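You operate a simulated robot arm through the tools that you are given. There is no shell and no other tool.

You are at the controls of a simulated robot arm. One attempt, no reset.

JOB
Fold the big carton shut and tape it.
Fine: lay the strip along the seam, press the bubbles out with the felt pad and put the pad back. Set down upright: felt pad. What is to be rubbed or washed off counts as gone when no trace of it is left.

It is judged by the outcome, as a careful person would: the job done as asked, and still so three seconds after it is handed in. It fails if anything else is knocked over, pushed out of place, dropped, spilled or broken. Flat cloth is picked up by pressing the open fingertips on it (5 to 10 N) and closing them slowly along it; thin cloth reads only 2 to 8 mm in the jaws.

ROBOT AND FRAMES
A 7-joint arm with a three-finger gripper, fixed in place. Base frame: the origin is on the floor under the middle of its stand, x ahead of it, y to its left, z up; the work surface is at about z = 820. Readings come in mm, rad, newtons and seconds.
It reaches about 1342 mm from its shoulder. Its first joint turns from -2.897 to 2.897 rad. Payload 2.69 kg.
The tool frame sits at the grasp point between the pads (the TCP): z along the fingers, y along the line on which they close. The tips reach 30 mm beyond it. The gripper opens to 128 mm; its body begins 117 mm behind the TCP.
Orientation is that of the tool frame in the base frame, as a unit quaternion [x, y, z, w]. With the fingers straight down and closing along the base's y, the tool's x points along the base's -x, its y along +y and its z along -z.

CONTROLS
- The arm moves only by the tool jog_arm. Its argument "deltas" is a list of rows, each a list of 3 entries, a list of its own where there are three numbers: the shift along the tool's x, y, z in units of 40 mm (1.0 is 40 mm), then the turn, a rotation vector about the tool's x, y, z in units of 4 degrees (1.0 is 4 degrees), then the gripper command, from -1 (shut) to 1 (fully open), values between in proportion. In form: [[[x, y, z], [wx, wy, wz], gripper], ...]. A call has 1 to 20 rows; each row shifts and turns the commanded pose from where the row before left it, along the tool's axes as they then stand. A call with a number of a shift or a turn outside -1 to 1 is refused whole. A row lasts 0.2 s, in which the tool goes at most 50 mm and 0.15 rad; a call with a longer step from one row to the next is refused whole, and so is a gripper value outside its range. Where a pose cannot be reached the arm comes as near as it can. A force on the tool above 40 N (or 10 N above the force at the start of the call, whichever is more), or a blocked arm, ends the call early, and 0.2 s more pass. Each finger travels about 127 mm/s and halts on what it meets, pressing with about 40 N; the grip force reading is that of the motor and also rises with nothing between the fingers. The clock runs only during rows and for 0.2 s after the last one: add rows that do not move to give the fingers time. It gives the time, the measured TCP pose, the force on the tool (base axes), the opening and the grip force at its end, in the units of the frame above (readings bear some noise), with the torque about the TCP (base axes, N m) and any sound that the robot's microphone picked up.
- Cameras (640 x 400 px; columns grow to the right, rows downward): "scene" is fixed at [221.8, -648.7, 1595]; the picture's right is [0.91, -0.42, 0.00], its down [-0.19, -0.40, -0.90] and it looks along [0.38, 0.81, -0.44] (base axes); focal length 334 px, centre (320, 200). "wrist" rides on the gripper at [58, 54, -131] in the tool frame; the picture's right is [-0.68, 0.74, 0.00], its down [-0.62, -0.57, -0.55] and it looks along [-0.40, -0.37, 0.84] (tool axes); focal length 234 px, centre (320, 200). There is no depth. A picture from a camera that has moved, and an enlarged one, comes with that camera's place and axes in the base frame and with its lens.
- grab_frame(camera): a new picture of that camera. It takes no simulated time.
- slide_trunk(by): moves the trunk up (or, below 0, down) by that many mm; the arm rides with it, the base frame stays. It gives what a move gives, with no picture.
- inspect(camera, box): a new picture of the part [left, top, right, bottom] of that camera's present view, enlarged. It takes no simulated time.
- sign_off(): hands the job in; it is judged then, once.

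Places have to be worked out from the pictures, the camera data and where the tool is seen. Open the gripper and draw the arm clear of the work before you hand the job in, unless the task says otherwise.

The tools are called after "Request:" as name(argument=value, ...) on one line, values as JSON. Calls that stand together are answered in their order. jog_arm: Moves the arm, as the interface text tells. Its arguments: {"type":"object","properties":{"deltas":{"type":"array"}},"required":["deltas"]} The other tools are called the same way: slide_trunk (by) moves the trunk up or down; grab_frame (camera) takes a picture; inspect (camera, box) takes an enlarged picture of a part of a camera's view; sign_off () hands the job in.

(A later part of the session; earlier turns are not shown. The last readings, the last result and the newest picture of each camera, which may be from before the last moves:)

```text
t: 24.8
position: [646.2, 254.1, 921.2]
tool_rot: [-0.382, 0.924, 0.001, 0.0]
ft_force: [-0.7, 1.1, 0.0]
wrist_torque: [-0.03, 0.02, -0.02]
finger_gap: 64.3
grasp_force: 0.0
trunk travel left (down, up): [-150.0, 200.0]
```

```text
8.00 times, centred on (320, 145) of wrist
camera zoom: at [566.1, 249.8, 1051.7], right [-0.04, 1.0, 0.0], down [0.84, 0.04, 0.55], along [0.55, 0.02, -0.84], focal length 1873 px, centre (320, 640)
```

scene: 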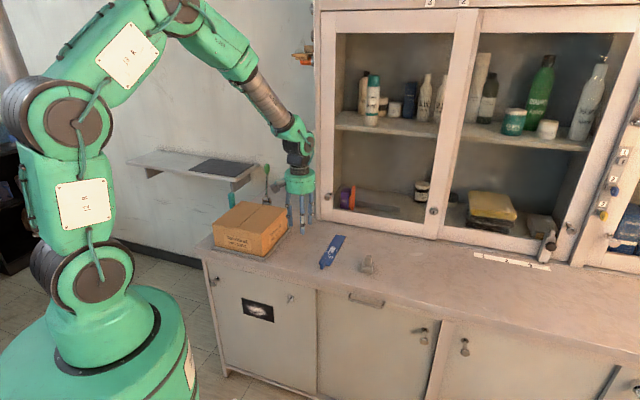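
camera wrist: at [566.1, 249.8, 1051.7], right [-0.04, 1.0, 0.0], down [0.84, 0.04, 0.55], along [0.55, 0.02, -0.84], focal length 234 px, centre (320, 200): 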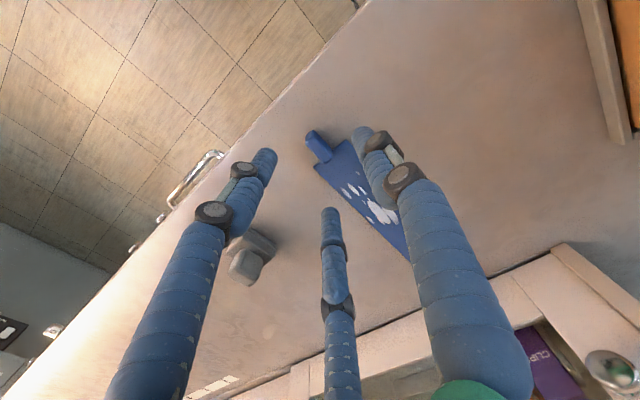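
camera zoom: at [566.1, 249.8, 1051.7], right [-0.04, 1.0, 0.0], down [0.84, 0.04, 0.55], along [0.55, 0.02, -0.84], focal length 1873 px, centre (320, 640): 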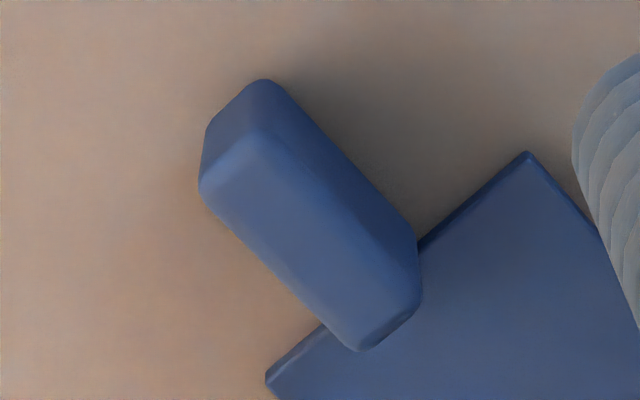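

For a firmer hold it's better to have two fingers on the tab's flat sides and the third on its outer end. I rotate the tool 90° about its axis here, well above the tab.

Request:
jog_arm(deltas=[[[0, 0, -0.5], [0, 0, -1], 0], [[0, 0, 0], [0, 0, -1], 0], [[0, 0, 0], [0, 0, -1], 0], [[0, 0, 0], [0, 0, -1], 0], [[0, 0, 0], [0, 0, -1], 0], [[0, 0, 0], [0, 0, -1], 0], [[0, 0, 0], [0, 0, -1], 0], [[0, 0, 0], [0, 0, -1], 0], [[0, 0, 0], [0, 0, -1], 0], [[0, 0, 0], [0, 0, -1], 0], [[0, 0, 0], [0, 0, -1], 0], [[0, 0, 0], [0, 0, 0], 0]])

Request:
grab_frame(camera="scene")

```text
t: 27.4
position: [645.8, 252.5, 943.0]
tool_rot: [-0.702, 0.712, -0.001, 0.0]
ft_force: [-0.4, -0.2, -0.3]
wrist_torque: [0.01, 0.02, -0.01]
finger_gap: 64.0
grasp_force: 0.1
trunk travel left (down, up): [-150.0, 200.0]
```

```text
taken
```

scene: 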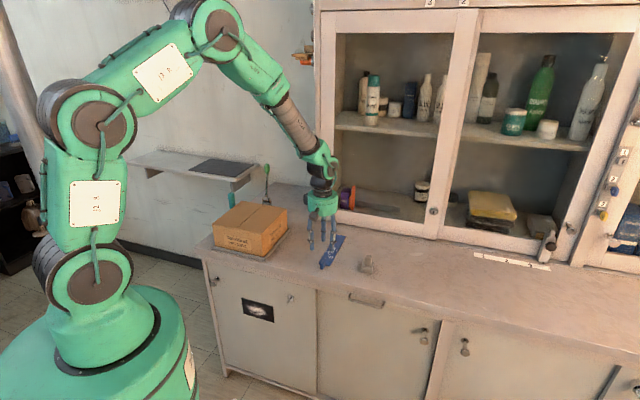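

The rotation works. I finish the remaining 46° and look through the wrist camera.

Request:
jog_arm(deltas=[[[0, 0, 0], [0, 0, -1], 0], [[0, 0, 0], [0, 0, -1], 0], [[0, 0, 0], [0, 0, -1], 0], [[0, 0, 0], [0, 0, -1], 0], [[0, 0, 0], [0, 0, -1], 0], [[0, 0, 0], [0, 0, -1], 0], [[0, 0, 0], [0, 0, -1], 0], [[0, 0, 0], [0, 0, -1], 0], [[0, 0, 0], [0, 0, -1], 0], [[0, 0, 0], [0, 0, -1], 0], [[0, 0, 0], [0, 0, -1], 0], [[0, 0, 0], [0, 0, -0.45], 0], [[0, 0, 0], [0, 0, 0], 0]])

Request:
grab_frame(camera="wrist")

Request:
inspect(camera="scene", box=[290, 190, 370, 280])

```text
t: 30.2
position: [646.2, 251.2, 943.2]
tool_rot: [0.924, -0.383, -0.001, 0.0]
ft_force: [0.1, -0.4, 0.8]
wrist_torque: [0.0, -0.03, 0.02]
finger_gap: 63.7
grasp_force: 0.1
trunk travel left (down, up): [-150.0, 200.0]
```

```text
taken
camera wrist: at [648.3, 172.0, 1073.6], right [-1.0, -0.04, 0.0], down [-0.03, 0.84, 0.55], along [-0.02, 0.55, -0.84], focal length 234 px, centre (320, 200)
```

wrist: 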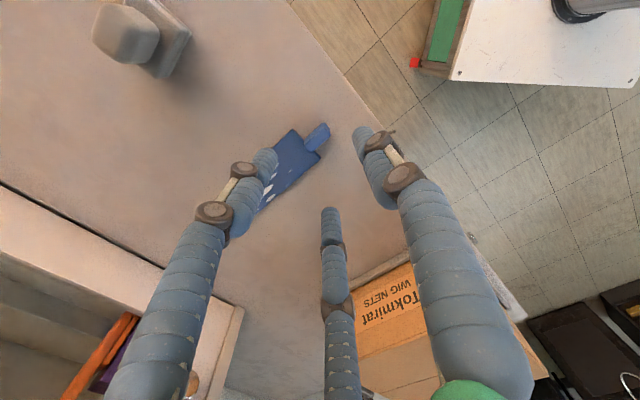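

```text
4.44 times, centred on (330, 235) of scene
camera zoom: at [221.8, -648.7, 1595.0], right [0.91, -0.42, 0.0], down [-0.19, -0.4, -0.9], along [0.38, 0.81, -0.44], focal length 1485 px, centre (276, 44)
```

zoom: 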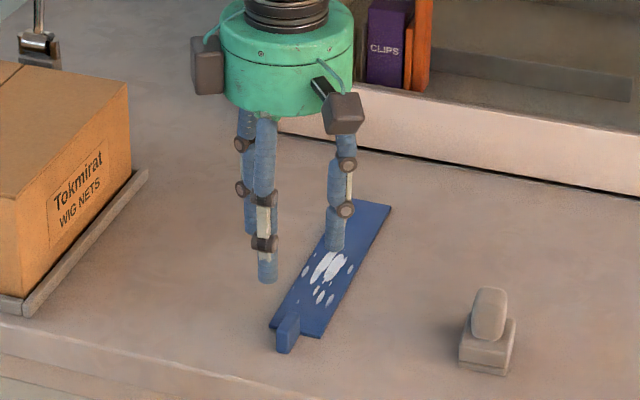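

The tool's single finger now faces the tab's outer end. I zoom on the tab once more from this side to refine the alignment.

Request:
inspect(camera="wrist", box=[290, 110, 350, 170])

```text
6.67 times, centred on (320, 140) of wrist
camera zoom: at [648.3, 172.0, 1073.6], right [-1.0, -0.04, 0.0], down [-0.03, 0.84, 0.55], along [-0.02, 0.55, -0.84], focal length 1561 px, centre (320, 600)
```

zoom: 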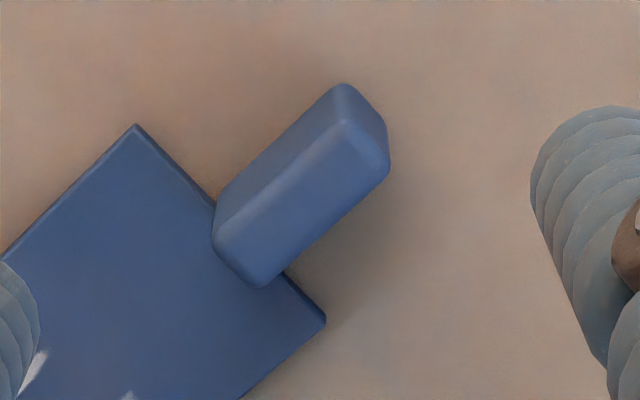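

Estimates agree: tab spans e1 622–649, e2≈279.5, top z≈842. I shift the tool to e1≈629 and descend so the tips end about 9 mm above the bench.

Request:
jog_arm(deltas=[[[0, 0.14, 0], [0, 0, 0], 0], [[0, 0, 0.7], [0, 0, 0], 0], [[0, 0, 0.7], [0, 0, 0], 0], [[0, 0, 0.5], [0, 0, 0], 0], [[0, 0, 0.18], [0, 0, 0], 0], [[0, 0, 0], [0, 0, 0], 0]])

Request:
grab_frame(camera="wrist")

Request:
inspect(camera="scene", box=[290, 210, 370, 280])

Request:
inspect(camera="wrist", box=[270, 120, 390, 220])

```text
t: 31.6
position: [642.2, 249.9, 859.5]
tool_rot: [0.923, -0.385, 0.0, 0.0]
ft_force: [0.6, -0.3, 0.1]
wrist_torque: [-0.02, -0.02, 0.01]
finger_gap: 64.1
grasp_force: 0.1
trunk travel left (down, up): [-150.0, 200.0]
```

```text
taken
camera wrist: at [644.4, 169.3, 990.4], right [-1.0, -0.04, 0.0], down [-0.03, 0.84, 0.55], along [-0.02, 0.55, -0.84], focal length 234 px, centre (320, 200)
```

wrist: 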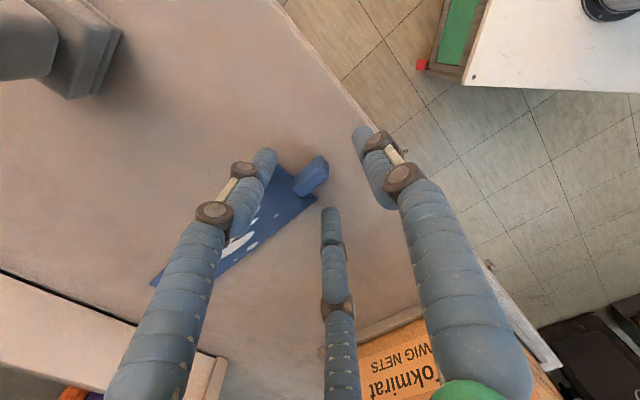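

```text
5.71 times, centred on (330, 245) of scene
camera zoom: at [221.8, -648.7, 1595.0], right [0.91, -0.42, 0.0], down [-0.19, -0.4, -0.9], along [0.38, 0.81, -0.44], focal length 1909 px, centre (263, -57)
```

zoom: 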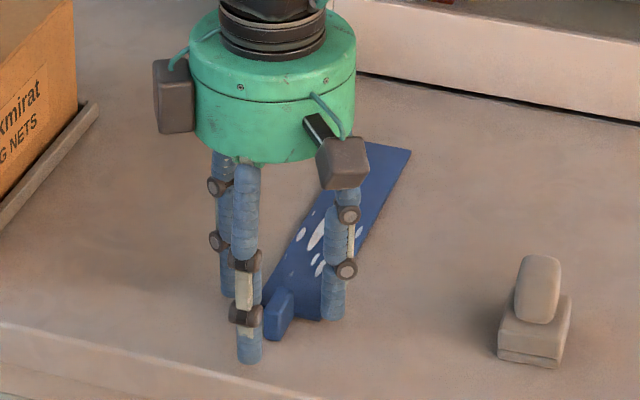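

```text
4.00 times, centred on (330, 170) of wrist
camera zoom: at [644.4, 169.3, 990.4], right [-1.0, -0.04, 0.0], down [-0.03, 0.84, 0.55], along [-0.02, 0.55, -0.84], focal length 937 px, centre (280, 320)
```

zoom: 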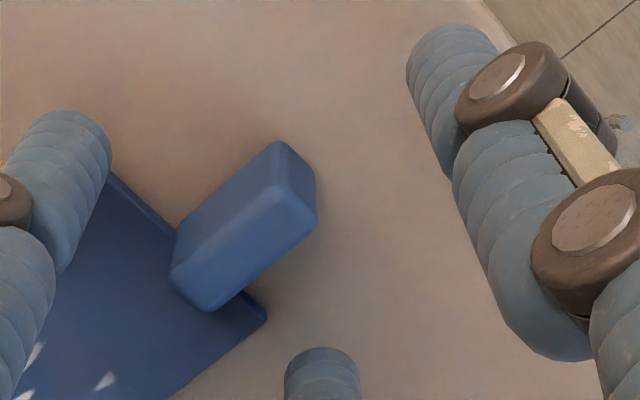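

The tab sits about 3 mm to the +e2 side of the tool axis; I correct that and then close the fingers gradually on it.

Request:
jog_arm(deltas=[[[0.075, 0, 0], [0, 0, 0], 0], [[0, 0, 0], [0, 0, 0], -0.2], [[0, 0, 0], [0, 0, 0], -0.4], [[0, 0, 0], [0, 0, 0], -0.5], [[0, 0, 0], [0, 0, 0], -0.6], [[0, 0, 0], [0, 0, 0], -0.65], [[0, 0, 0], [0, 0, 0], -0.7]])

Request:
inspect(camera="wrist", box=[260, 110, 380, 230])

Request:
inspect(camera="scene", box=[290, 210, 370, 280])

```text
t: 33.2
position: [643.7, 246.2, 858.1]
tool_rot: [0.923, -0.385, 0.0, 0.0]
ft_force: [0.2, 0.4, -0.1]
wrist_torque: [0.0, -0.03, -0.03]
finger_gap: 19.2
grasp_force: 0.1
trunk travel left (down, up): [-150.0, 200.0]
```

```text
3.33 times, centred on (320, 170) of wrist
camera zoom: at [646.7, 166.5, 990.4], right [-1.0, -0.04, 0.0], down [-0.03, 0.84, 0.55], along [-0.02, 0.55, -0.84], focal length 781 px, centre (320, 300)
```

zoom: 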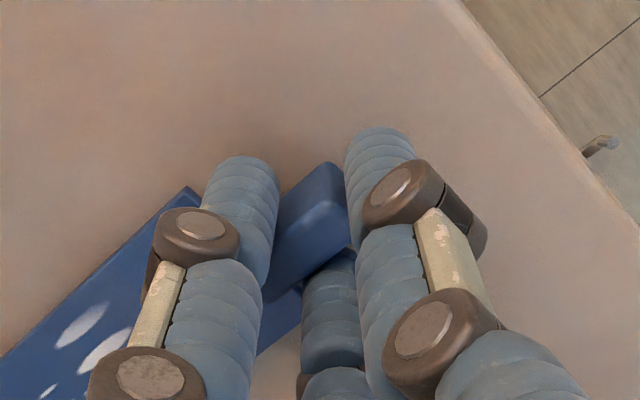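

```text
5.71 times, centred on (330, 245) of scene
camera zoom: at [221.8, -648.7, 1595.0], right [0.91, -0.42, 0.0], down [-0.19, -0.4, -0.9], along [0.38, 0.81, -0.44], focal length 1909 px, centre (263, -57)
```

zoom: 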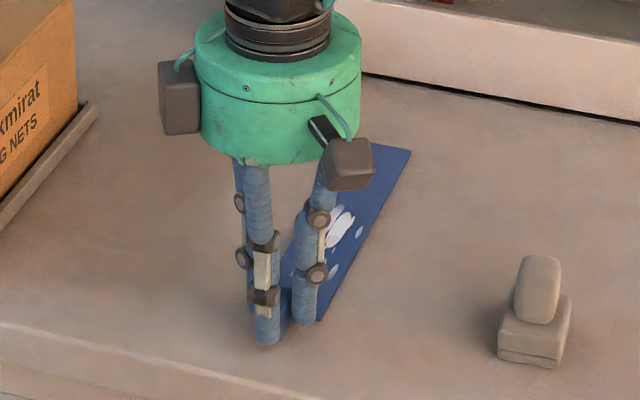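

The fingers are just around the tab on three sides. I continue closing to a firm hold.

Request:
jog_arm(deltas=[[[0, 0, 0], [0, 0, 0], -0.76], [[0, 0, 0], [0, 0, 0], -0.82], [[0, 0, 0], [0, 0, 0], -0.88], [[0, 0, 0], [0, 0, 0], -0.94], [[0, 0, 0], [0, 0, 0], -1], [[0, 0, 0], [0, 0, 0], -1]])

Request:
inspect(camera="wrist", box=[260, 110, 380, 230])

Request:
inspect(camera="scene", box=[290, 210, 370, 280])

```text
t: 34.6
position: [644.3, 246.2, 859.0]
tool_rot: [0.924, -0.383, 0.001, 0.0]
ft_force: [0.0, -0.4, -0.8]
wrist_torque: [0.0, 0.01, -0.02]
finger_gap: 13.7
grasp_force: 40.0
trunk travel left (down, up): [-150.0, 200.0]
```

```text
3.33 times, centred on (320, 170) of wrist
camera zoom: at [646.7, 166.5, 990.4], right [-1.0, -0.04, 0.0], down [-0.03, 0.84, 0.55], along [-0.02, 0.55, -0.84], focal length 781 px, centre (320, 300)
```

zoom: 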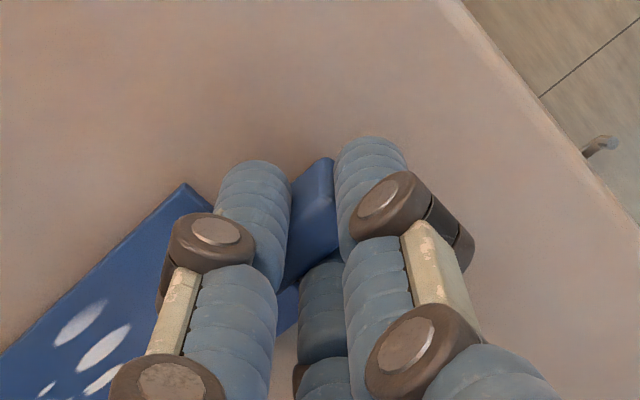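

```text
5.71 times, centred on (330, 245) of scene
camera zoom: at [221.8, -648.7, 1595.0], right [0.91, -0.42, 0.0], down [-0.19, -0.4, -0.9], along [0.38, 0.81, -0.44], focal length 1909 px, centre (263, -57)
```

zoom: 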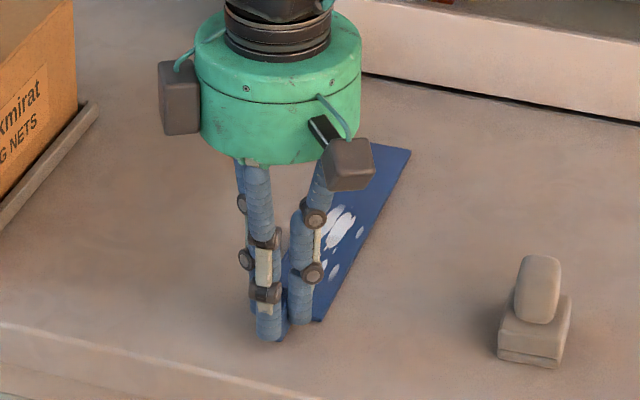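

The tab is held (gap 13.7 mm, 40 N). I lift 40 mm slowly and check that the strip comes up level.

Request:
jog_arm(deltas=[[[0, 0, -0.15], [0, 0, 0], -1], [[0, 0, -0.25], [0, 0, 0], -1], [[0, 0, -0.3], [0, 0, 0], -1], [[0, 0, -0.3], [0, 0, 0], -1], [[0, 0, 0], [0, 0, 0], -1]])

Request:
grab_frame(camera="wrist")

Request:
inspect(camera="scene", box=[280, 200, 380, 280])

```text
t: 35.8
position: [643.7, 246.6, 900.1]
tool_rot: [0.923, -0.384, 0.0, 0.001]
ft_force: [0.5, 0.1, 0.1]
wrist_torque: [0.0, 0.01, 0.01]
finger_gap: 13.0
grasp_force: 39.6
trunk travel left (down, up): [-150.0, 200.0]
```

```text
taken
camera wrist: at [646.2, 166.4, 1030.5], right [-1.0, -0.04, 0.0], down [-0.03, 0.84, 0.55], along [-0.02, 0.55, -0.84], focal length 234 px, centre (320, 200)
```

wrist: 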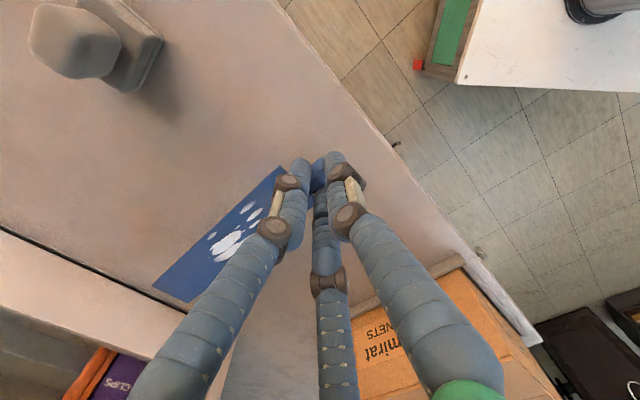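

```text
5.00 times, centred on (330, 240) of scene
camera zoom: at [221.8, -648.7, 1595.0], right [0.91, -0.42, 0.0], down [-0.19, -0.4, -0.9], along [0.38, 0.81, -0.44], focal length 1671 px, centre (270, 0)
```

zoom: 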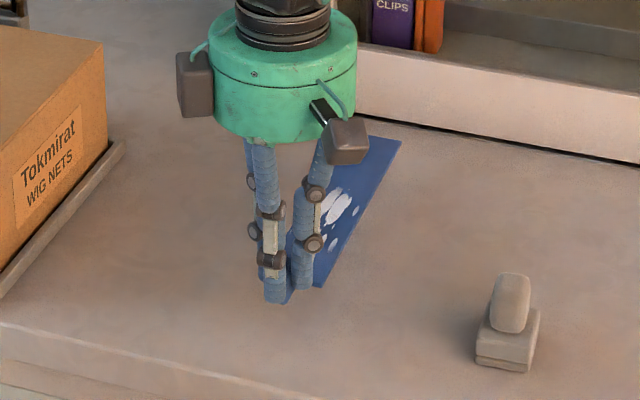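

The strip lifts level and stiff. I raise it to clear the carton and carry it left over the seam, tab at the front, stopping well above for a check.

Request:
jog_arm(deltas=[[[0, 0, -0.7], [0, 0, 0], -1], [[0, 0, -0.7], [0, 0, 0], -1], [[0, 0, -0.7], [0, 0, 0], -1], [[0, 0, -0.7], [0, 0, 0], -1], [[-0.5, 0.07, 0], [0, 0, 0], -1], [[-0.65, 0.08, 0], [0, 0, 0], -1], [[-0.65, 0.08, 0], [0, 0, 0], -1], [[-0.65, 0.08, 0], [0, 0, 0], -1], [[-0.65, 0.08, 0], [0, 0, 0], -1], [[-0.65, 0.08, 0], [0, 0, 0], -1], [[-0.65, 0.08, 0], [0, 0, 0], -1], [[-0.65, 0.08, 0], [0, 0, 0], -1], [[-0.65, 0.08, 0], [0, 0, 0], -1], [[-0.65, 0.08, 0], [0, 0, 0], -1], [[-0.65, 0.08, 0], [0, 0, 0], -1], [[-0.65, 0.08, 0], [0, 0, 0], -1], [[-0.5, 0.08, 0], [0, 0, 0], -1], [[-0.32, 0.08, 0], [0, 0, 0], -1], [[0, 0, 0], [0, 0, 0], -1]])

Request:
grab_frame(camera="wrist")

Request:
grab_frame(camera="scene")

Request:
inspect(camera="scene", box=[190, 140, 320, 270])

```text
t: 39.8
position: [372.5, 456.9, 1011.0]
tool_rot: [0.924, -0.383, 0.0, 0.0]
ft_force: [0.3, -0.1, 0.0]
wrist_torque: [-0.02, -0.04, -0.01]
finger_gap: 12.3
grasp_force: 39.2
trunk travel left (down, up): [-150.0, 200.0]
```

```text
taken
camera wrist: at [375.1, 377.2, 1142.0], right [-1.0, -0.04, 0.0], down [-0.03, 0.84, 0.55], along [-0.02, 0.55, -0.84], focal length 234 px, centre (320, 200)
```

wrist: 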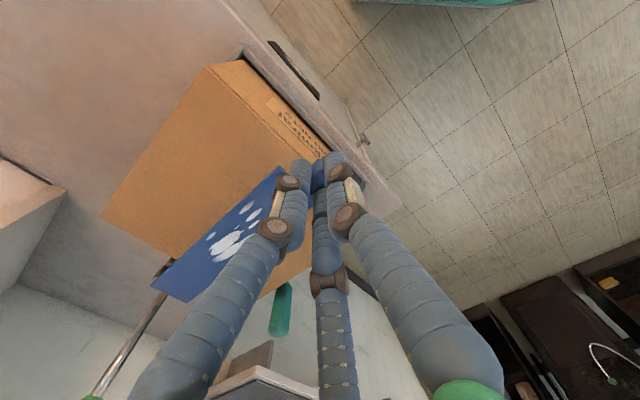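

```text
taken
```

scene: 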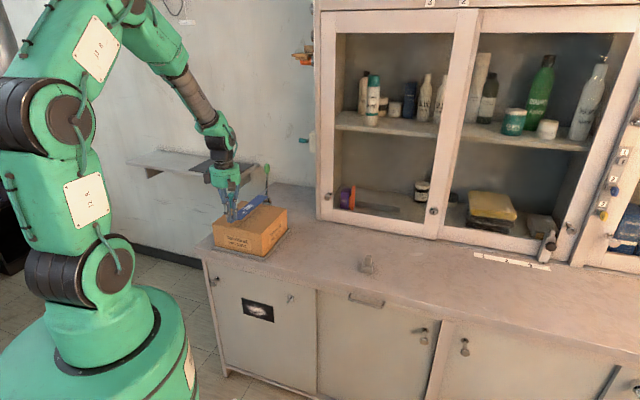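

```text
3.08 times, centred on (255, 205) of scene
camera zoom: at [221.8, -648.7, 1595.0], right [0.91, -0.42, 0.0], down [-0.19, -0.4, -0.9], along [0.38, 0.81, -0.44], focal length 1028 px, centre (520, 185)
```

zoom: 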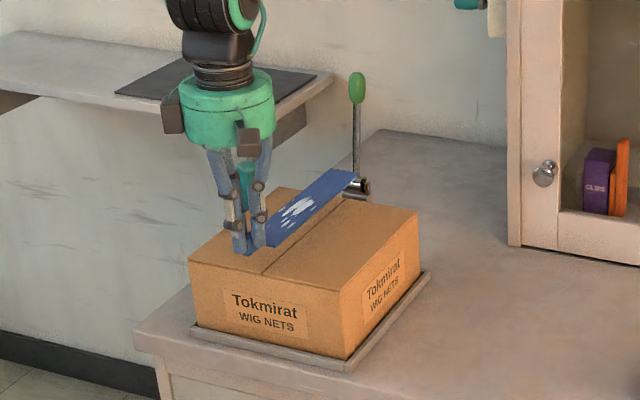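

The strip hovers about 40 mm over the seam and the clearance to the lever looks tight at the far end. I zoom in to check both ends.

Request:
inspect(camera="wrist", box=[90, 130, 330, 320])

Request:
inspect(camera="scene", box=[225, 165, 285, 225])

```text
2.11 times, centred on (210, 225) of wrist
camera zoom: at [375.1, 377.2, 1142.0], right [-1.0, -0.04, 0.0], down [-0.03, 0.84, 0.55], along [-0.02, 0.55, -0.84], focal length 493 px, centre (552, 147)
```

zoom: 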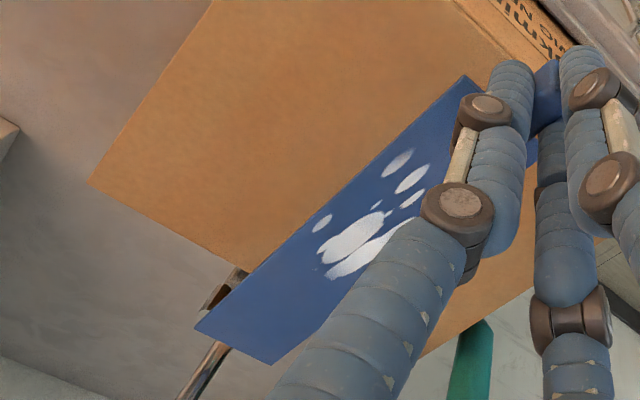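

```text
6.67 times, centred on (255, 195) of scene
camera zoom: at [221.8, -648.7, 1595.0], right [0.91, -0.42, 0.0], down [-0.19, -0.4, -0.9], along [0.38, 0.81, -0.44], focal length 2228 px, centre (753, 233)
```

zoom: 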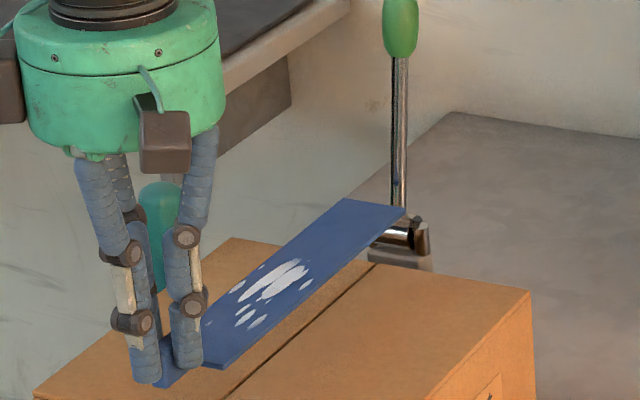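

Both cameras agree: strip spans e1≈608–822 against the carton's ≈606–823, and is centred on the seam within ~2 mm with the same direction. I lower to about 8 mm above the carton.

Request:
jog_arm(deltas=[[[0, 0, 0.4], [0, 0, 0], -1], [[0, 0, 0.3], [0, 0, 0], -1], [[0, 0, 0.12], [0, 0, 0], -1], [[0, 0, 0], [0, 0, 0], -1]])

Request:
inspect(camera="wrist", box=[90, 130, 330, 320])

Request:
inspect(camera="scene", box=[215, 175, 295, 245])

```text
t: 40.8
position: [373.3, 457.4, 977.4]
tool_rot: [0.923, -0.385, 0.0, -0.001]
ft_force: [0.0, -0.4, -0.3]
wrist_torque: [-0.02, 0.0, 0.0]
finger_gap: 12.2
grasp_force: 38.5
trunk travel left (down, up): [-150.0, 200.0]
```

```text
2.11 times, centred on (210, 225) of wrist
camera zoom: at [375.7, 377.3, 1108.7], right [-1.0, -0.04, 0.0], down [-0.03, 0.84, 0.55], along [-0.02, 0.55, -0.84], focal length 493 px, centre (552, 147)
```

zoom: 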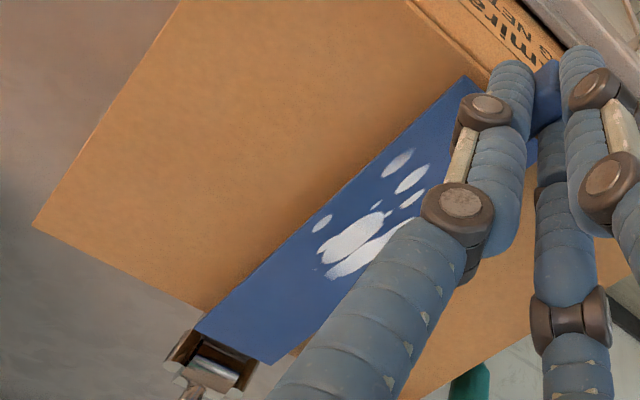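

```text
5.71 times, centred on (255, 210) of scene
camera zoom: at [221.8, -648.7, 1595.0], right [0.91, -0.42, 0.0], down [-0.19, -0.4, -0.9], along [0.38, 0.81, -0.44], focal length 1909 px, centre (691, 143)
```

zoom: 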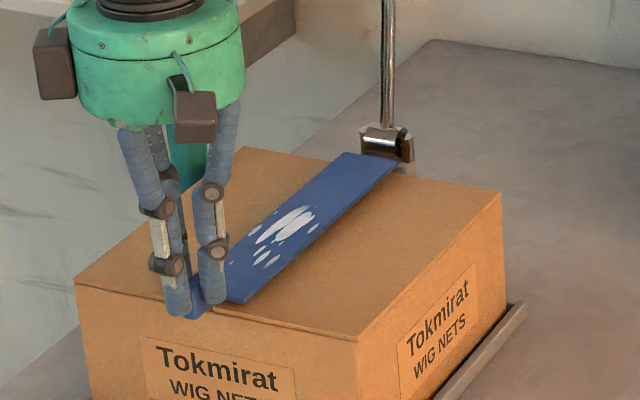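

The strip is flush with both carton edges within ~2 mm; I trim 1 mm toward the front and lower the last millimetres slowly, watching for contact.

Request:
jog_arm(deltas=[[[0, 0.025, 0], [0, 0, 0], -1], [[0, 0, 0.05], [0, 0, 0], -1], [[0, 0, 0.05], [0, 0, 0], -1], [[0, 0, 0.05], [0, 0, 0], -1], [[0, 0, 0], [0, 0, 0], -1]])

Request:
inspect(camera="wrist", box=[90, 130, 330, 320])

Request:
inspect(camera="scene", box=[215, 175, 295, 245])

```text
t: 42.0
position: [373.4, 454.8, 974.8]
tool_rot: [0.923, -0.384, 0.0, -0.001]
ft_force: [-7.1, -3.6, 21.7]
wrist_torque: [0.06, 0.03, 0.02]
finger_gap: 12.0
grasp_force: 38.4
trunk travel left (down, up): [-150.0, 200.0]
```

```text
2.11 times, centred on (210, 225) of wrist
camera zoom: at [374.9, 375.4, 1104.7], right [-1.0, -0.04, 0.0], down [-0.03, 0.83, 0.55], along [-0.02, 0.55, -0.84], focal length 493 px, centre (552, 147)
```

zoom: 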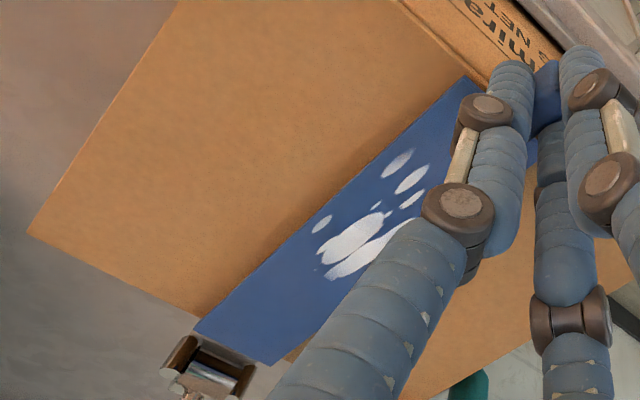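

```text
5.71 times, centred on (255, 210) of scene
camera zoom: at [221.8, -648.7, 1595.0], right [0.91, -0.42, 0.0], down [-0.19, -0.4, -0.9], along [0.38, 0.81, -0.44], focal length 1909 px, centre (691, 143)
```

zoom: 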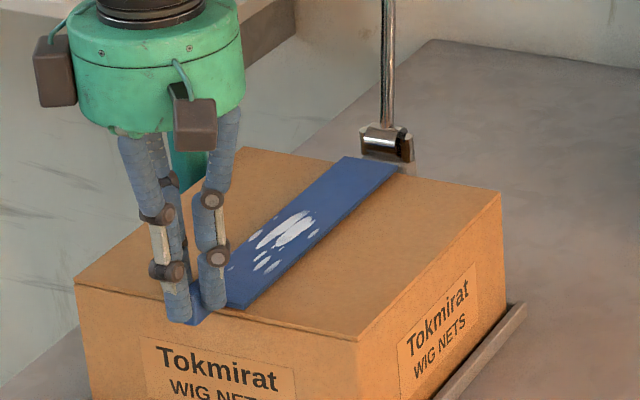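

Contact came at 22 N, slightly earlier than expected and the torque is small. I zoom in on both ends of the strip to see whether it lies flat or is catching on something.

Request:
inspect(camera="scene", box=[245, 180, 285, 215])

Request:
inspect(camera="scene", box=[225, 205, 265, 240])

Request:
inspect(camera="wrist", box=[140, 240, 240, 330])

Request:
inspect(camera="wrist", box=[250, 140, 350, 210])

```text
11.43 times, centred on (265, 198) of scene
camera zoom: at [221.8, -648.7, 1595.0], right [0.91, -0.42, 0.0], down [-0.19, -0.4, -0.9], along [0.38, 0.81, -0.44], focal length 3819 px, centre (949, 229)
```

zoom: 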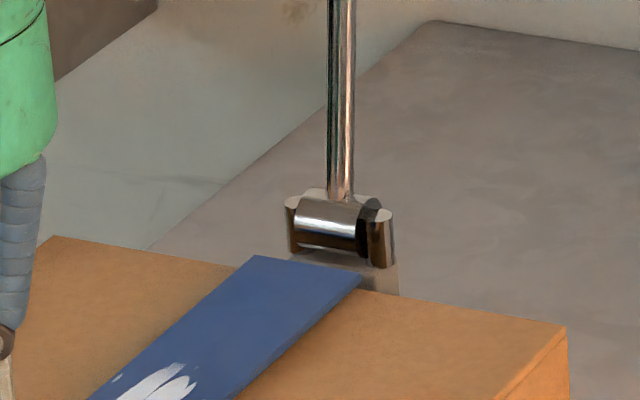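

```text
11.43 times, centred on (245, 222) of scene
camera zoom: at [221.8, -648.7, 1595.0], right [0.91, -0.42, 0.0], down [-0.19, -0.4, -0.9], along [0.38, 0.81, -0.44], focal length 3819 px, centre (1177, -57)
```

zoom: 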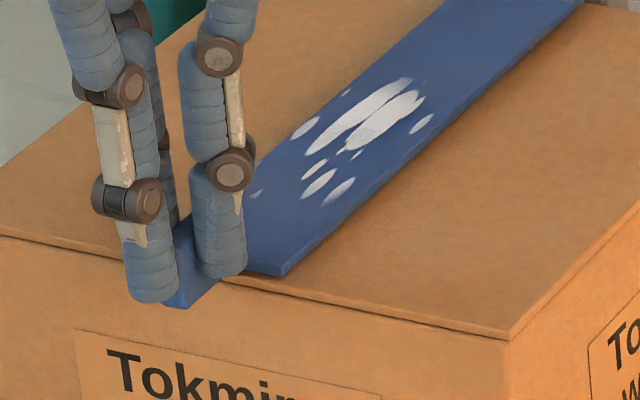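

```text
4.44 times, centred on (190, 285) of wrist
camera zoom: at [374.9, 375.4, 1104.7], right [-1.0, -0.04, 0.0], down [-0.03, 0.83, 0.55], along [-0.02, 0.55, -0.84], focal length 1041 px, centre (898, -178)
```

zoom: 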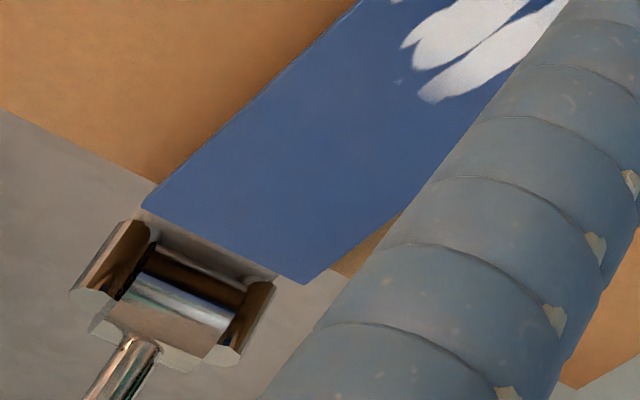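

```text
5.71 times, centred on (300, 175) of wrist
camera zoom: at [374.9, 375.4, 1104.7], right [-1.0, -0.04, 0.0], down [-0.03, 0.83, 0.55], along [-0.02, 0.55, -0.84], focal length 1338 px, centre (434, 343)
```

zoom: 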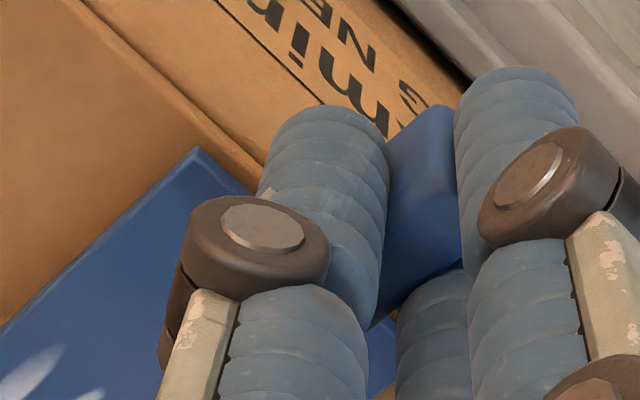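

The contact acts right at the carton's front edge: pressing on the overhanging tab just pivots the strip there. I back off a few mm, trim ~1.7 mm toward the front to centre it, and set it down lightly.

Request:
jog_arm(deltas=[[[0, 0, -0.13], [0, 0, 0], -1], [[0, 0.043, 0], [0, 0, 0], -1], [[0, 0, 0], [0, 0, 0], -1], [[0, 0, 0.03], [0, 0, 0], -1], [[0, 0, 0], [0, 0, 0], -1]])

Request:
inspect(camera="wrist", box=[90, 130, 330, 320])

Request:
inspect(camera="scene", box=[225, 180, 285, 240])

```text
t: 43.2
position: [372.4, 453.7, 976.9]
tool_rot: [0.923, -0.384, 0.0, 0.0]
ft_force: [-0.3, -0.4, -5.0]
wrist_torque: [-0.42, 0.39, 0.0]
finger_gap: 12.0
grasp_force: 38.6
trunk travel left (down, up): [-150.0, 200.0]
```

```text
2.11 times, centred on (210, 225) of wrist
camera zoom: at [374.6, 374.1, 1107.1], right [-1.0, -0.04, 0.0], down [-0.03, 0.84, 0.55], along [-0.02, 0.55, -0.84], focal length 493 px, centre (552, 147)
```

zoom: 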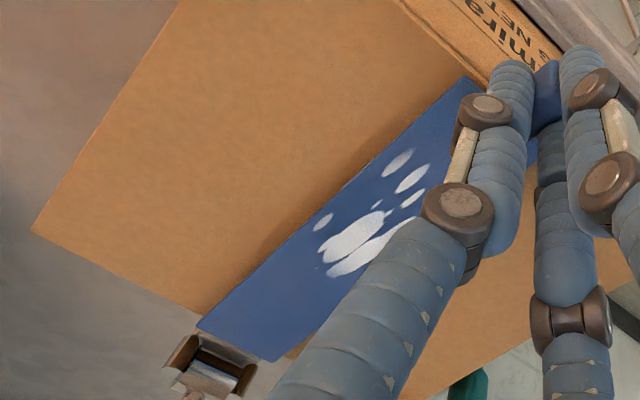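

```text
6.67 times, centred on (255, 210) of scene
camera zoom: at [221.8, -648.7, 1595.0], right [0.91, -0.42, 0.0], down [-0.19, -0.4, -0.9], along [0.38, 0.81, -0.44], focal length 2228 px, centre (753, 133)
```

zoom: 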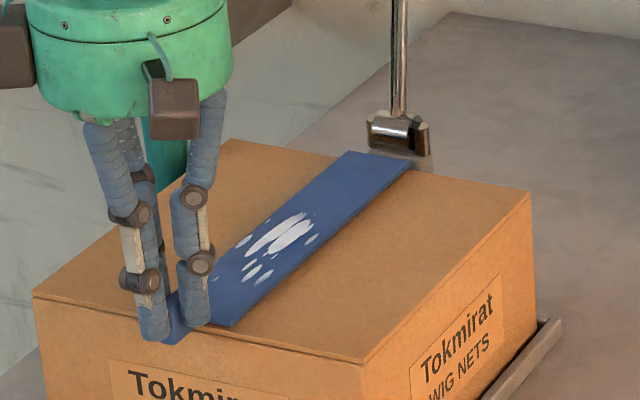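

The reading now shows a 5 N pull centred on the strip – the tape has stuck to the carton. I ease down ~1.5 mm to unload it and then open the fingers slowly.

Request:
jog_arm(deltas=[[[0, 0, 0.04], [0, 0, 0], -1], [[0, 0, 0], [0, 0, 0], -1]])

```text
t: 43.8
position: [371.9, 454.3, 975.7]
tool_rot: [0.923, -0.385, 0.0, 0.0]
ft_force: [-3.9, -4.2, 1.2]
wrist_torque: [0.3, -0.32, 0.03]
finger_gap: 12.2
grasp_force: 39.4
trunk travel left (down, up): [-150.0, 200.0]
```

Vertical load is near zero. I open the fingers gradually to release the tab.

Request:
jog_arm(deltas=[[[0, 0, 0], [0, 0, 0], -0.85], [[0, 0, 0], [0, 0, 0], -0.75], [[0, 0, 0], [0, 0, 0], -0.65], [[0, 0, 0], [0, 0, 0], -0.5], [[0, 0, 0], [0, 0, 0], -0.4], [[0, 0, 0], [0, 0, 0], -0.3], [[0, 0, 0], [0, 0, 0], -0.3]])

Request:
inspect(camera="scene", box=[215, 180, 285, 245])

Request:
grab_frame(camera="wrist")

```text
t: 45.4
position: [371.1, 453.9, 974.3]
tool_rot: [0.923, -0.385, 0.0, -0.001]
ft_force: [-0.3, 0.7, 0.6]
wrist_torque: [0.0, 0.0, 0.01]
finger_gap: 44.9
grasp_force: 0.1
trunk travel left (down, up): [-150.0, 200.0]
```

```text
6.15 times, centred on (250, 212) of scene
camera zoom: at [221.8, -648.7, 1595.0], right [0.91, -0.42, 0.0], down [-0.19, -0.4, -0.9], along [0.38, 0.81, -0.44], focal length 2056 px, centre (751, 123)
```

zoom: 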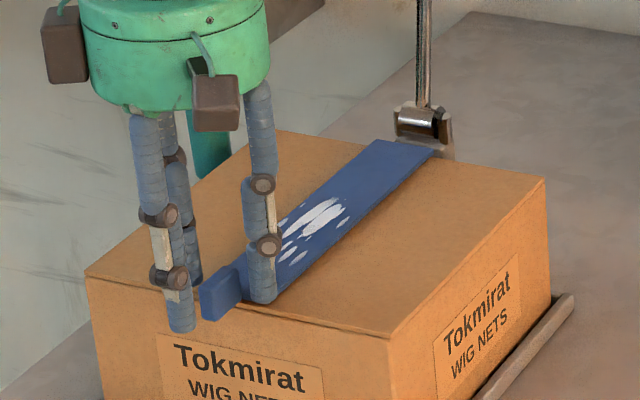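

```text
taken
camera wrist: at [374.5, 374.0, 1106.0], right [-1.0, -0.04, 0.0], down [-0.03, 0.84, 0.55], along [-0.02, 0.55, -0.84], focal length 234 px, centre (320, 200)
```

wrist: 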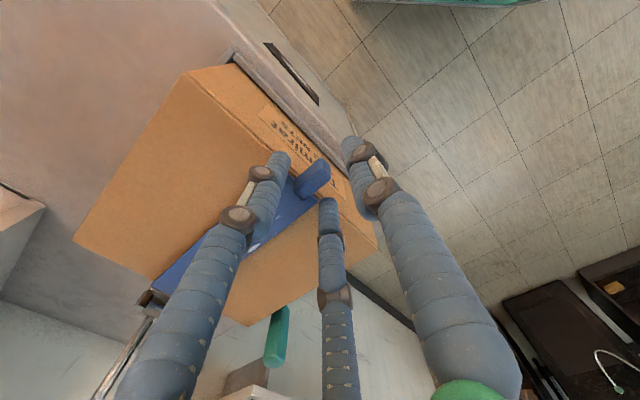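

The tab is free. I lift straight up clear of it and look at how the strip lies.

Request:
jog_arm(deltas=[[[0, 0, -0.4], [0, 0, 0], -0.3], [[0, 0, -0.8], [0, 0, 0], -0.3], [[0, 0, -1], [0, 0, 0], -0.3], [[0, 0, -1], [0, 0, 0], -0.3], [[0, 0, -1], [0, 0, 0], -0.3], [[0, 0, 0], [0, 0, 0], -0.3]])

Request:
inspect(camera="scene", box=[205, 170, 295, 260])

Request:
grab_frame(camera="wrist")

```text
t: 46.8
position: [368.9, 453.3, 1144.6]
tool_rot: [0.923, -0.384, 0.0, 0.001]
ft_force: [-0.3, -0.2, 0.4]
wrist_torque: [0.04, -0.01, 0.01]
finger_gap: 44.8
grasp_force: 0.0
trunk travel left (down, up): [-150.0, 200.0]
```

```text
4.44 times, centred on (250, 215) of scene
camera zoom: at [221.8, -648.7, 1595.0], right [0.91, -0.42, 0.0], down [-0.19, -0.4, -0.9], along [0.38, 0.81, -0.44], focal length 1485 px, centre (631, 133)
```

zoom: 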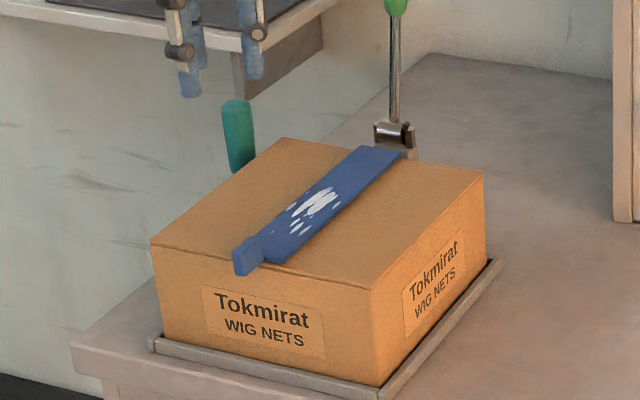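

```text
taken
camera wrist: at [372.4, 373.7, 1274.9], right [-1.0, -0.04, 0.0], down [-0.03, 0.84, 0.55], along [-0.02, 0.55, -0.84], focal length 234 px, centre (320, 200)
```

wrist: 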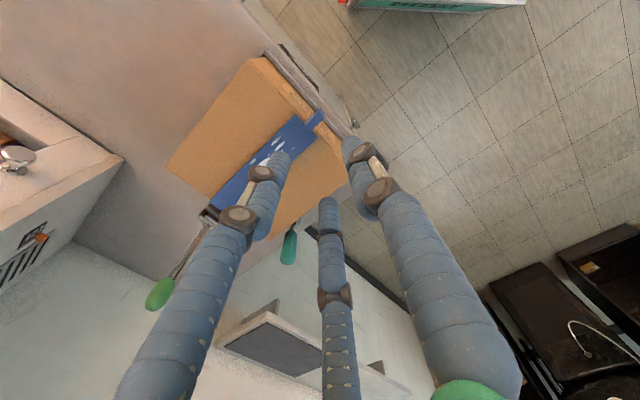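

I zoom in on the laid strip from the scene camera to judge its lie against the seam and edges.

Request:
inspect(camera="scene", box=[225, 205, 275, 245])

Request:
inspect(camera="scene", box=[240, 180, 290, 220])

Request:
inspect(camera="wrist", box=[160, 40, 360, 230])

```text
10.00 times, centred on (250, 225) of scene
camera zoom: at [221.8, -648.7, 1595.0], right [0.91, -0.42, 0.0], down [-0.19, -0.4, -0.9], along [0.38, 0.81, -0.44], focal length 3341 px, centre (1020, -50)
```

zoom: 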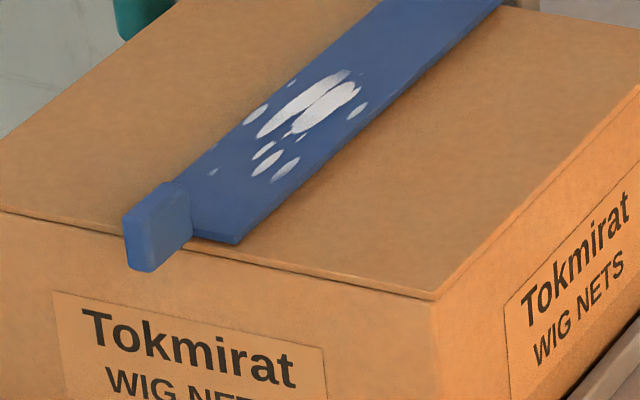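

```text
10.00 times, centred on (265, 200) of scene
camera zoom: at [221.8, -648.7, 1595.0], right [0.91, -0.42, 0.0], down [-0.19, -0.4, -0.9], along [0.38, 0.81, -0.44], focal length 3341 px, centre (870, 200)
```

zoom: 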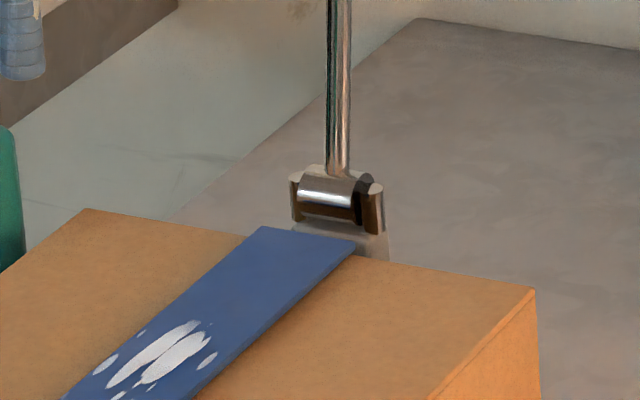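

```text
2.11 times, centred on (260, 135) of wrist
camera zoom: at [372.4, 373.7, 1274.9], right [-1.0, -0.04, 0.0], down [-0.03, 0.84, 0.55], along [-0.02, 0.55, -0.84], focal length 493 px, centre (446, 337)
```

zoom: 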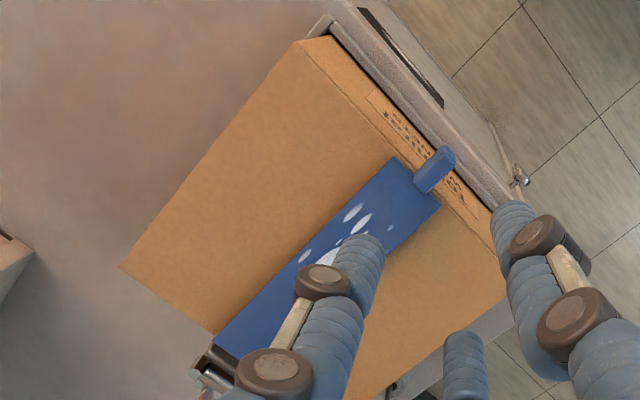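

The strip lies along the seam, within a few millimetres of centred. Next is the felt pad: I move right at a safe height to look at it closely.

Request:
jog_arm(deltas=[[[0.95, -0.12, 0], [0, 0, 0], 0.2], [[0.95, -0.12, 0], [0, 0, 0], 0.2], [[0.95, -0.12, 0], [0, 0, 0], 0.2], [[0.95, -0.12, 0], [0, 0, 0], 0.2], [[0.95, -0.12, 0], [0, 0, 0], 0.2], [[0.95, -0.12, 0], [0, 0, 0], 0.2], [[0.95, -0.12, 0], [0, 0, 0], 0.2], [[0.95, -0.12, 0], [0, 0, 0], 0.2], [[0.95, -0.12, 0], [0, 0, 0], 0.2], [[0.95, -0.12, 0], [0, 0, 0], 0.2], [[0.95, -0.12, 0], [0, 0, 0], 0.2], [[0.95, -0.12, 0], [0, 0, 0], 0.2], [[0, 0, 0], [0, 0, 0], 0.2]])

Request:
grab_frame(camera="wrist")

Request:
grab_frame(camera="scene")

```text
t: 49.6
position: [736.7, 170.1, 1144.3]
tool_rot: [0.924, -0.383, 0.0, -0.001]
ft_force: [-0.9, -0.6, -0.2]
wrist_torque: [0.07, 0.07, -0.01]
finger_gap: 76.8
grasp_force: 0.1
trunk travel left (down, up): [-150.0, 200.0]
```

```text
taken
camera wrist: at [739.9, 90.3, 1274.7], right [-1.0, -0.04, 0.0], down [-0.03, 0.84, 0.55], along [-0.02, 0.55, -0.84], focal length 234 px, centre (320, 200)
```

wrist: 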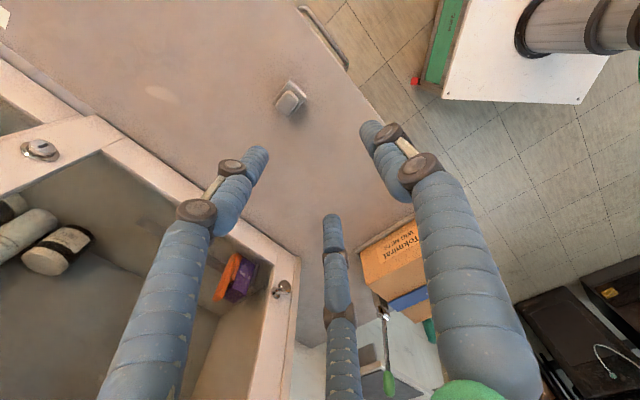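

```text
taken
```

scene: 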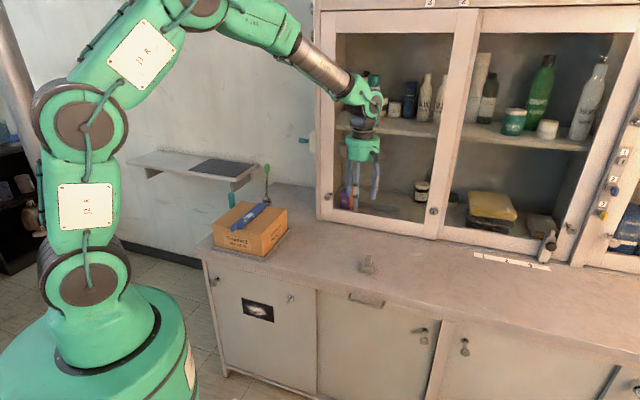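

Request:
inspect(camera="wrist", box=[260, 70, 330, 125])

Request:
inspect(camera="scene", box=[345, 245, 395, 280])

```text
7.27 times, centred on (295, 98) of wrist
camera zoom: at [739.9, 90.3, 1274.7], right [-1.0, -0.04, 0.0], down [-0.03, 0.84, 0.55], along [-0.02, 0.55, -0.84], focal length 1703 px, centre (502, 946)
```

zoom: 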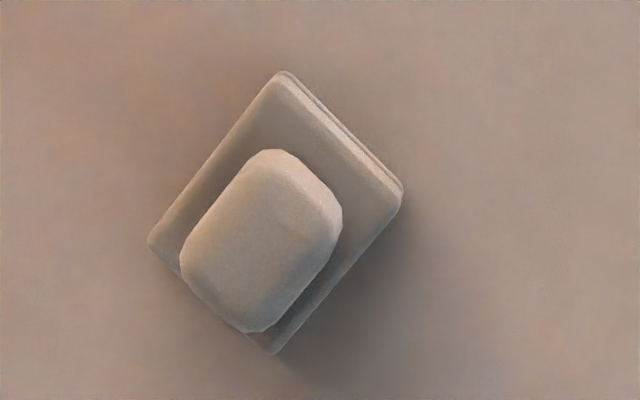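

```text
11.43 times, centred on (370, 262) of scene
camera zoom: at [221.8, -648.7, 1595.0], right [0.91, -0.42, 0.0], down [-0.19, -0.4, -0.9], along [0.38, 0.81, -0.44], focal length 3819 px, centre (-251, -514)
```

zoom: 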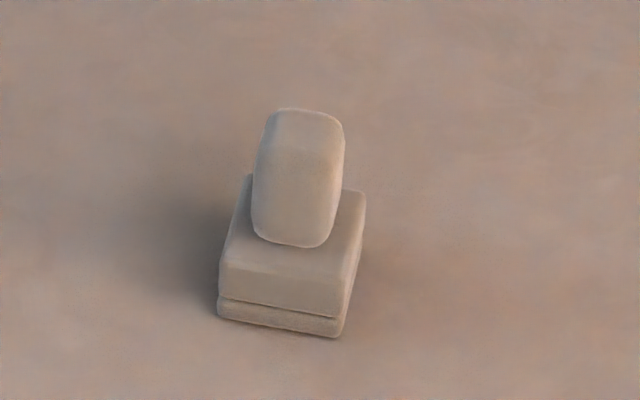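

The pad is ~47 × 39 mm with a knob about 20 × 34 mm in plan, centred near e1≈677, e2≈441, aligned with the bench. I move over it and descend part way with open fingers for a closer measurement.

Request:
jog_arm(deltas=[[[0.51, -0.38, 0], [0, 0, 0], 0.4], [[0.51, -0.38, 0], [0, 0, 0], 0.4], [[0, 0, 0.9], [0, 0, 0], 0.4], [[0, 0, 0.9], [0, 0, 0], 0.4], [[0, 0, 0.9], [0, 0, 0], 0.4], [[0, 0, 0.9], [0, 0, 0], 0.4], [[0, 0, 0], [0, 0, 0], 0.4], [[0, 0, 0], [0, 0, 0], 0.4]])

Request:
grab_frame(camera="wrist")

Request:
inspect(camera="wrist", box=[260, 110, 360, 190])

Request:
inspect(camera="scene", box=[330, 190, 410, 290])

```text
t: 51.4
position: [785.5, 166.0, 995.1]
tool_rot: [0.923, -0.384, 0.0, 0.0]
ft_force: [0.6, 0.3, -0.1]
wrist_torque: [-0.01, -0.03, 0.0]
finger_gap: 89.6
grasp_force: 0.0
trunk travel left (down, up): [-150.0, 200.0]
```

```text
taken
camera wrist: at [788.7, 86.0, 1125.8], right [-1.0, -0.04, 0.0], down [-0.03, 0.84, 0.55], along [-0.02, 0.55, -0.84], focal length 234 px, centre (320, 200)
```

wrist: 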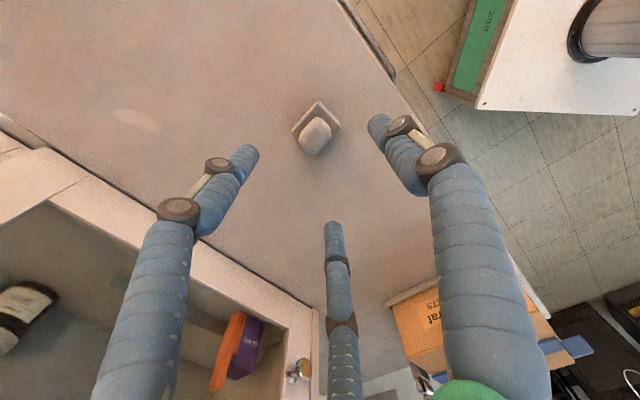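

```text
5.00 times, centred on (310, 150) of wrist
camera zoom: at [788.7, 86.0, 1125.8], right [-1.0, -0.04, 0.0], down [-0.03, 0.84, 0.55], along [-0.02, 0.55, -0.84], focal length 1171 px, centre (370, 450)
```

zoom: 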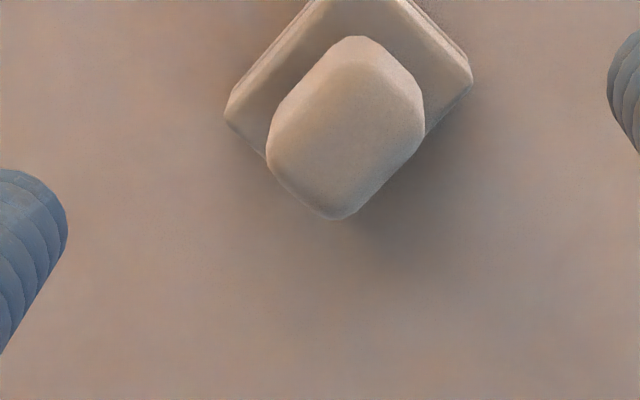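

```text
4.00 times, centred on (370, 240) of scene
camera zoom: at [221.8, -648.7, 1595.0], right [0.91, -0.42, 0.0], down [-0.19, -0.4, -0.9], along [0.38, 0.81, -0.44], focal length 1337 px, centre (120, 40)
```

zoom: 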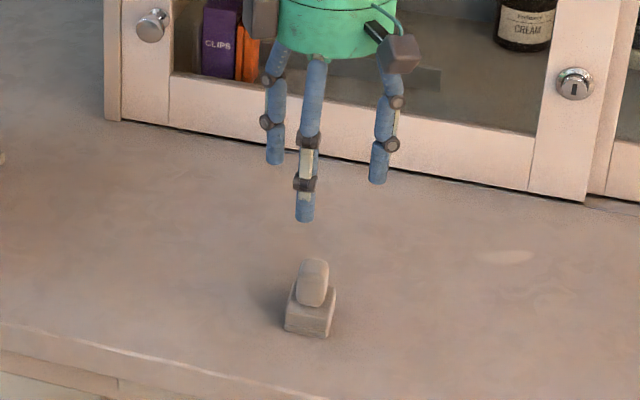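

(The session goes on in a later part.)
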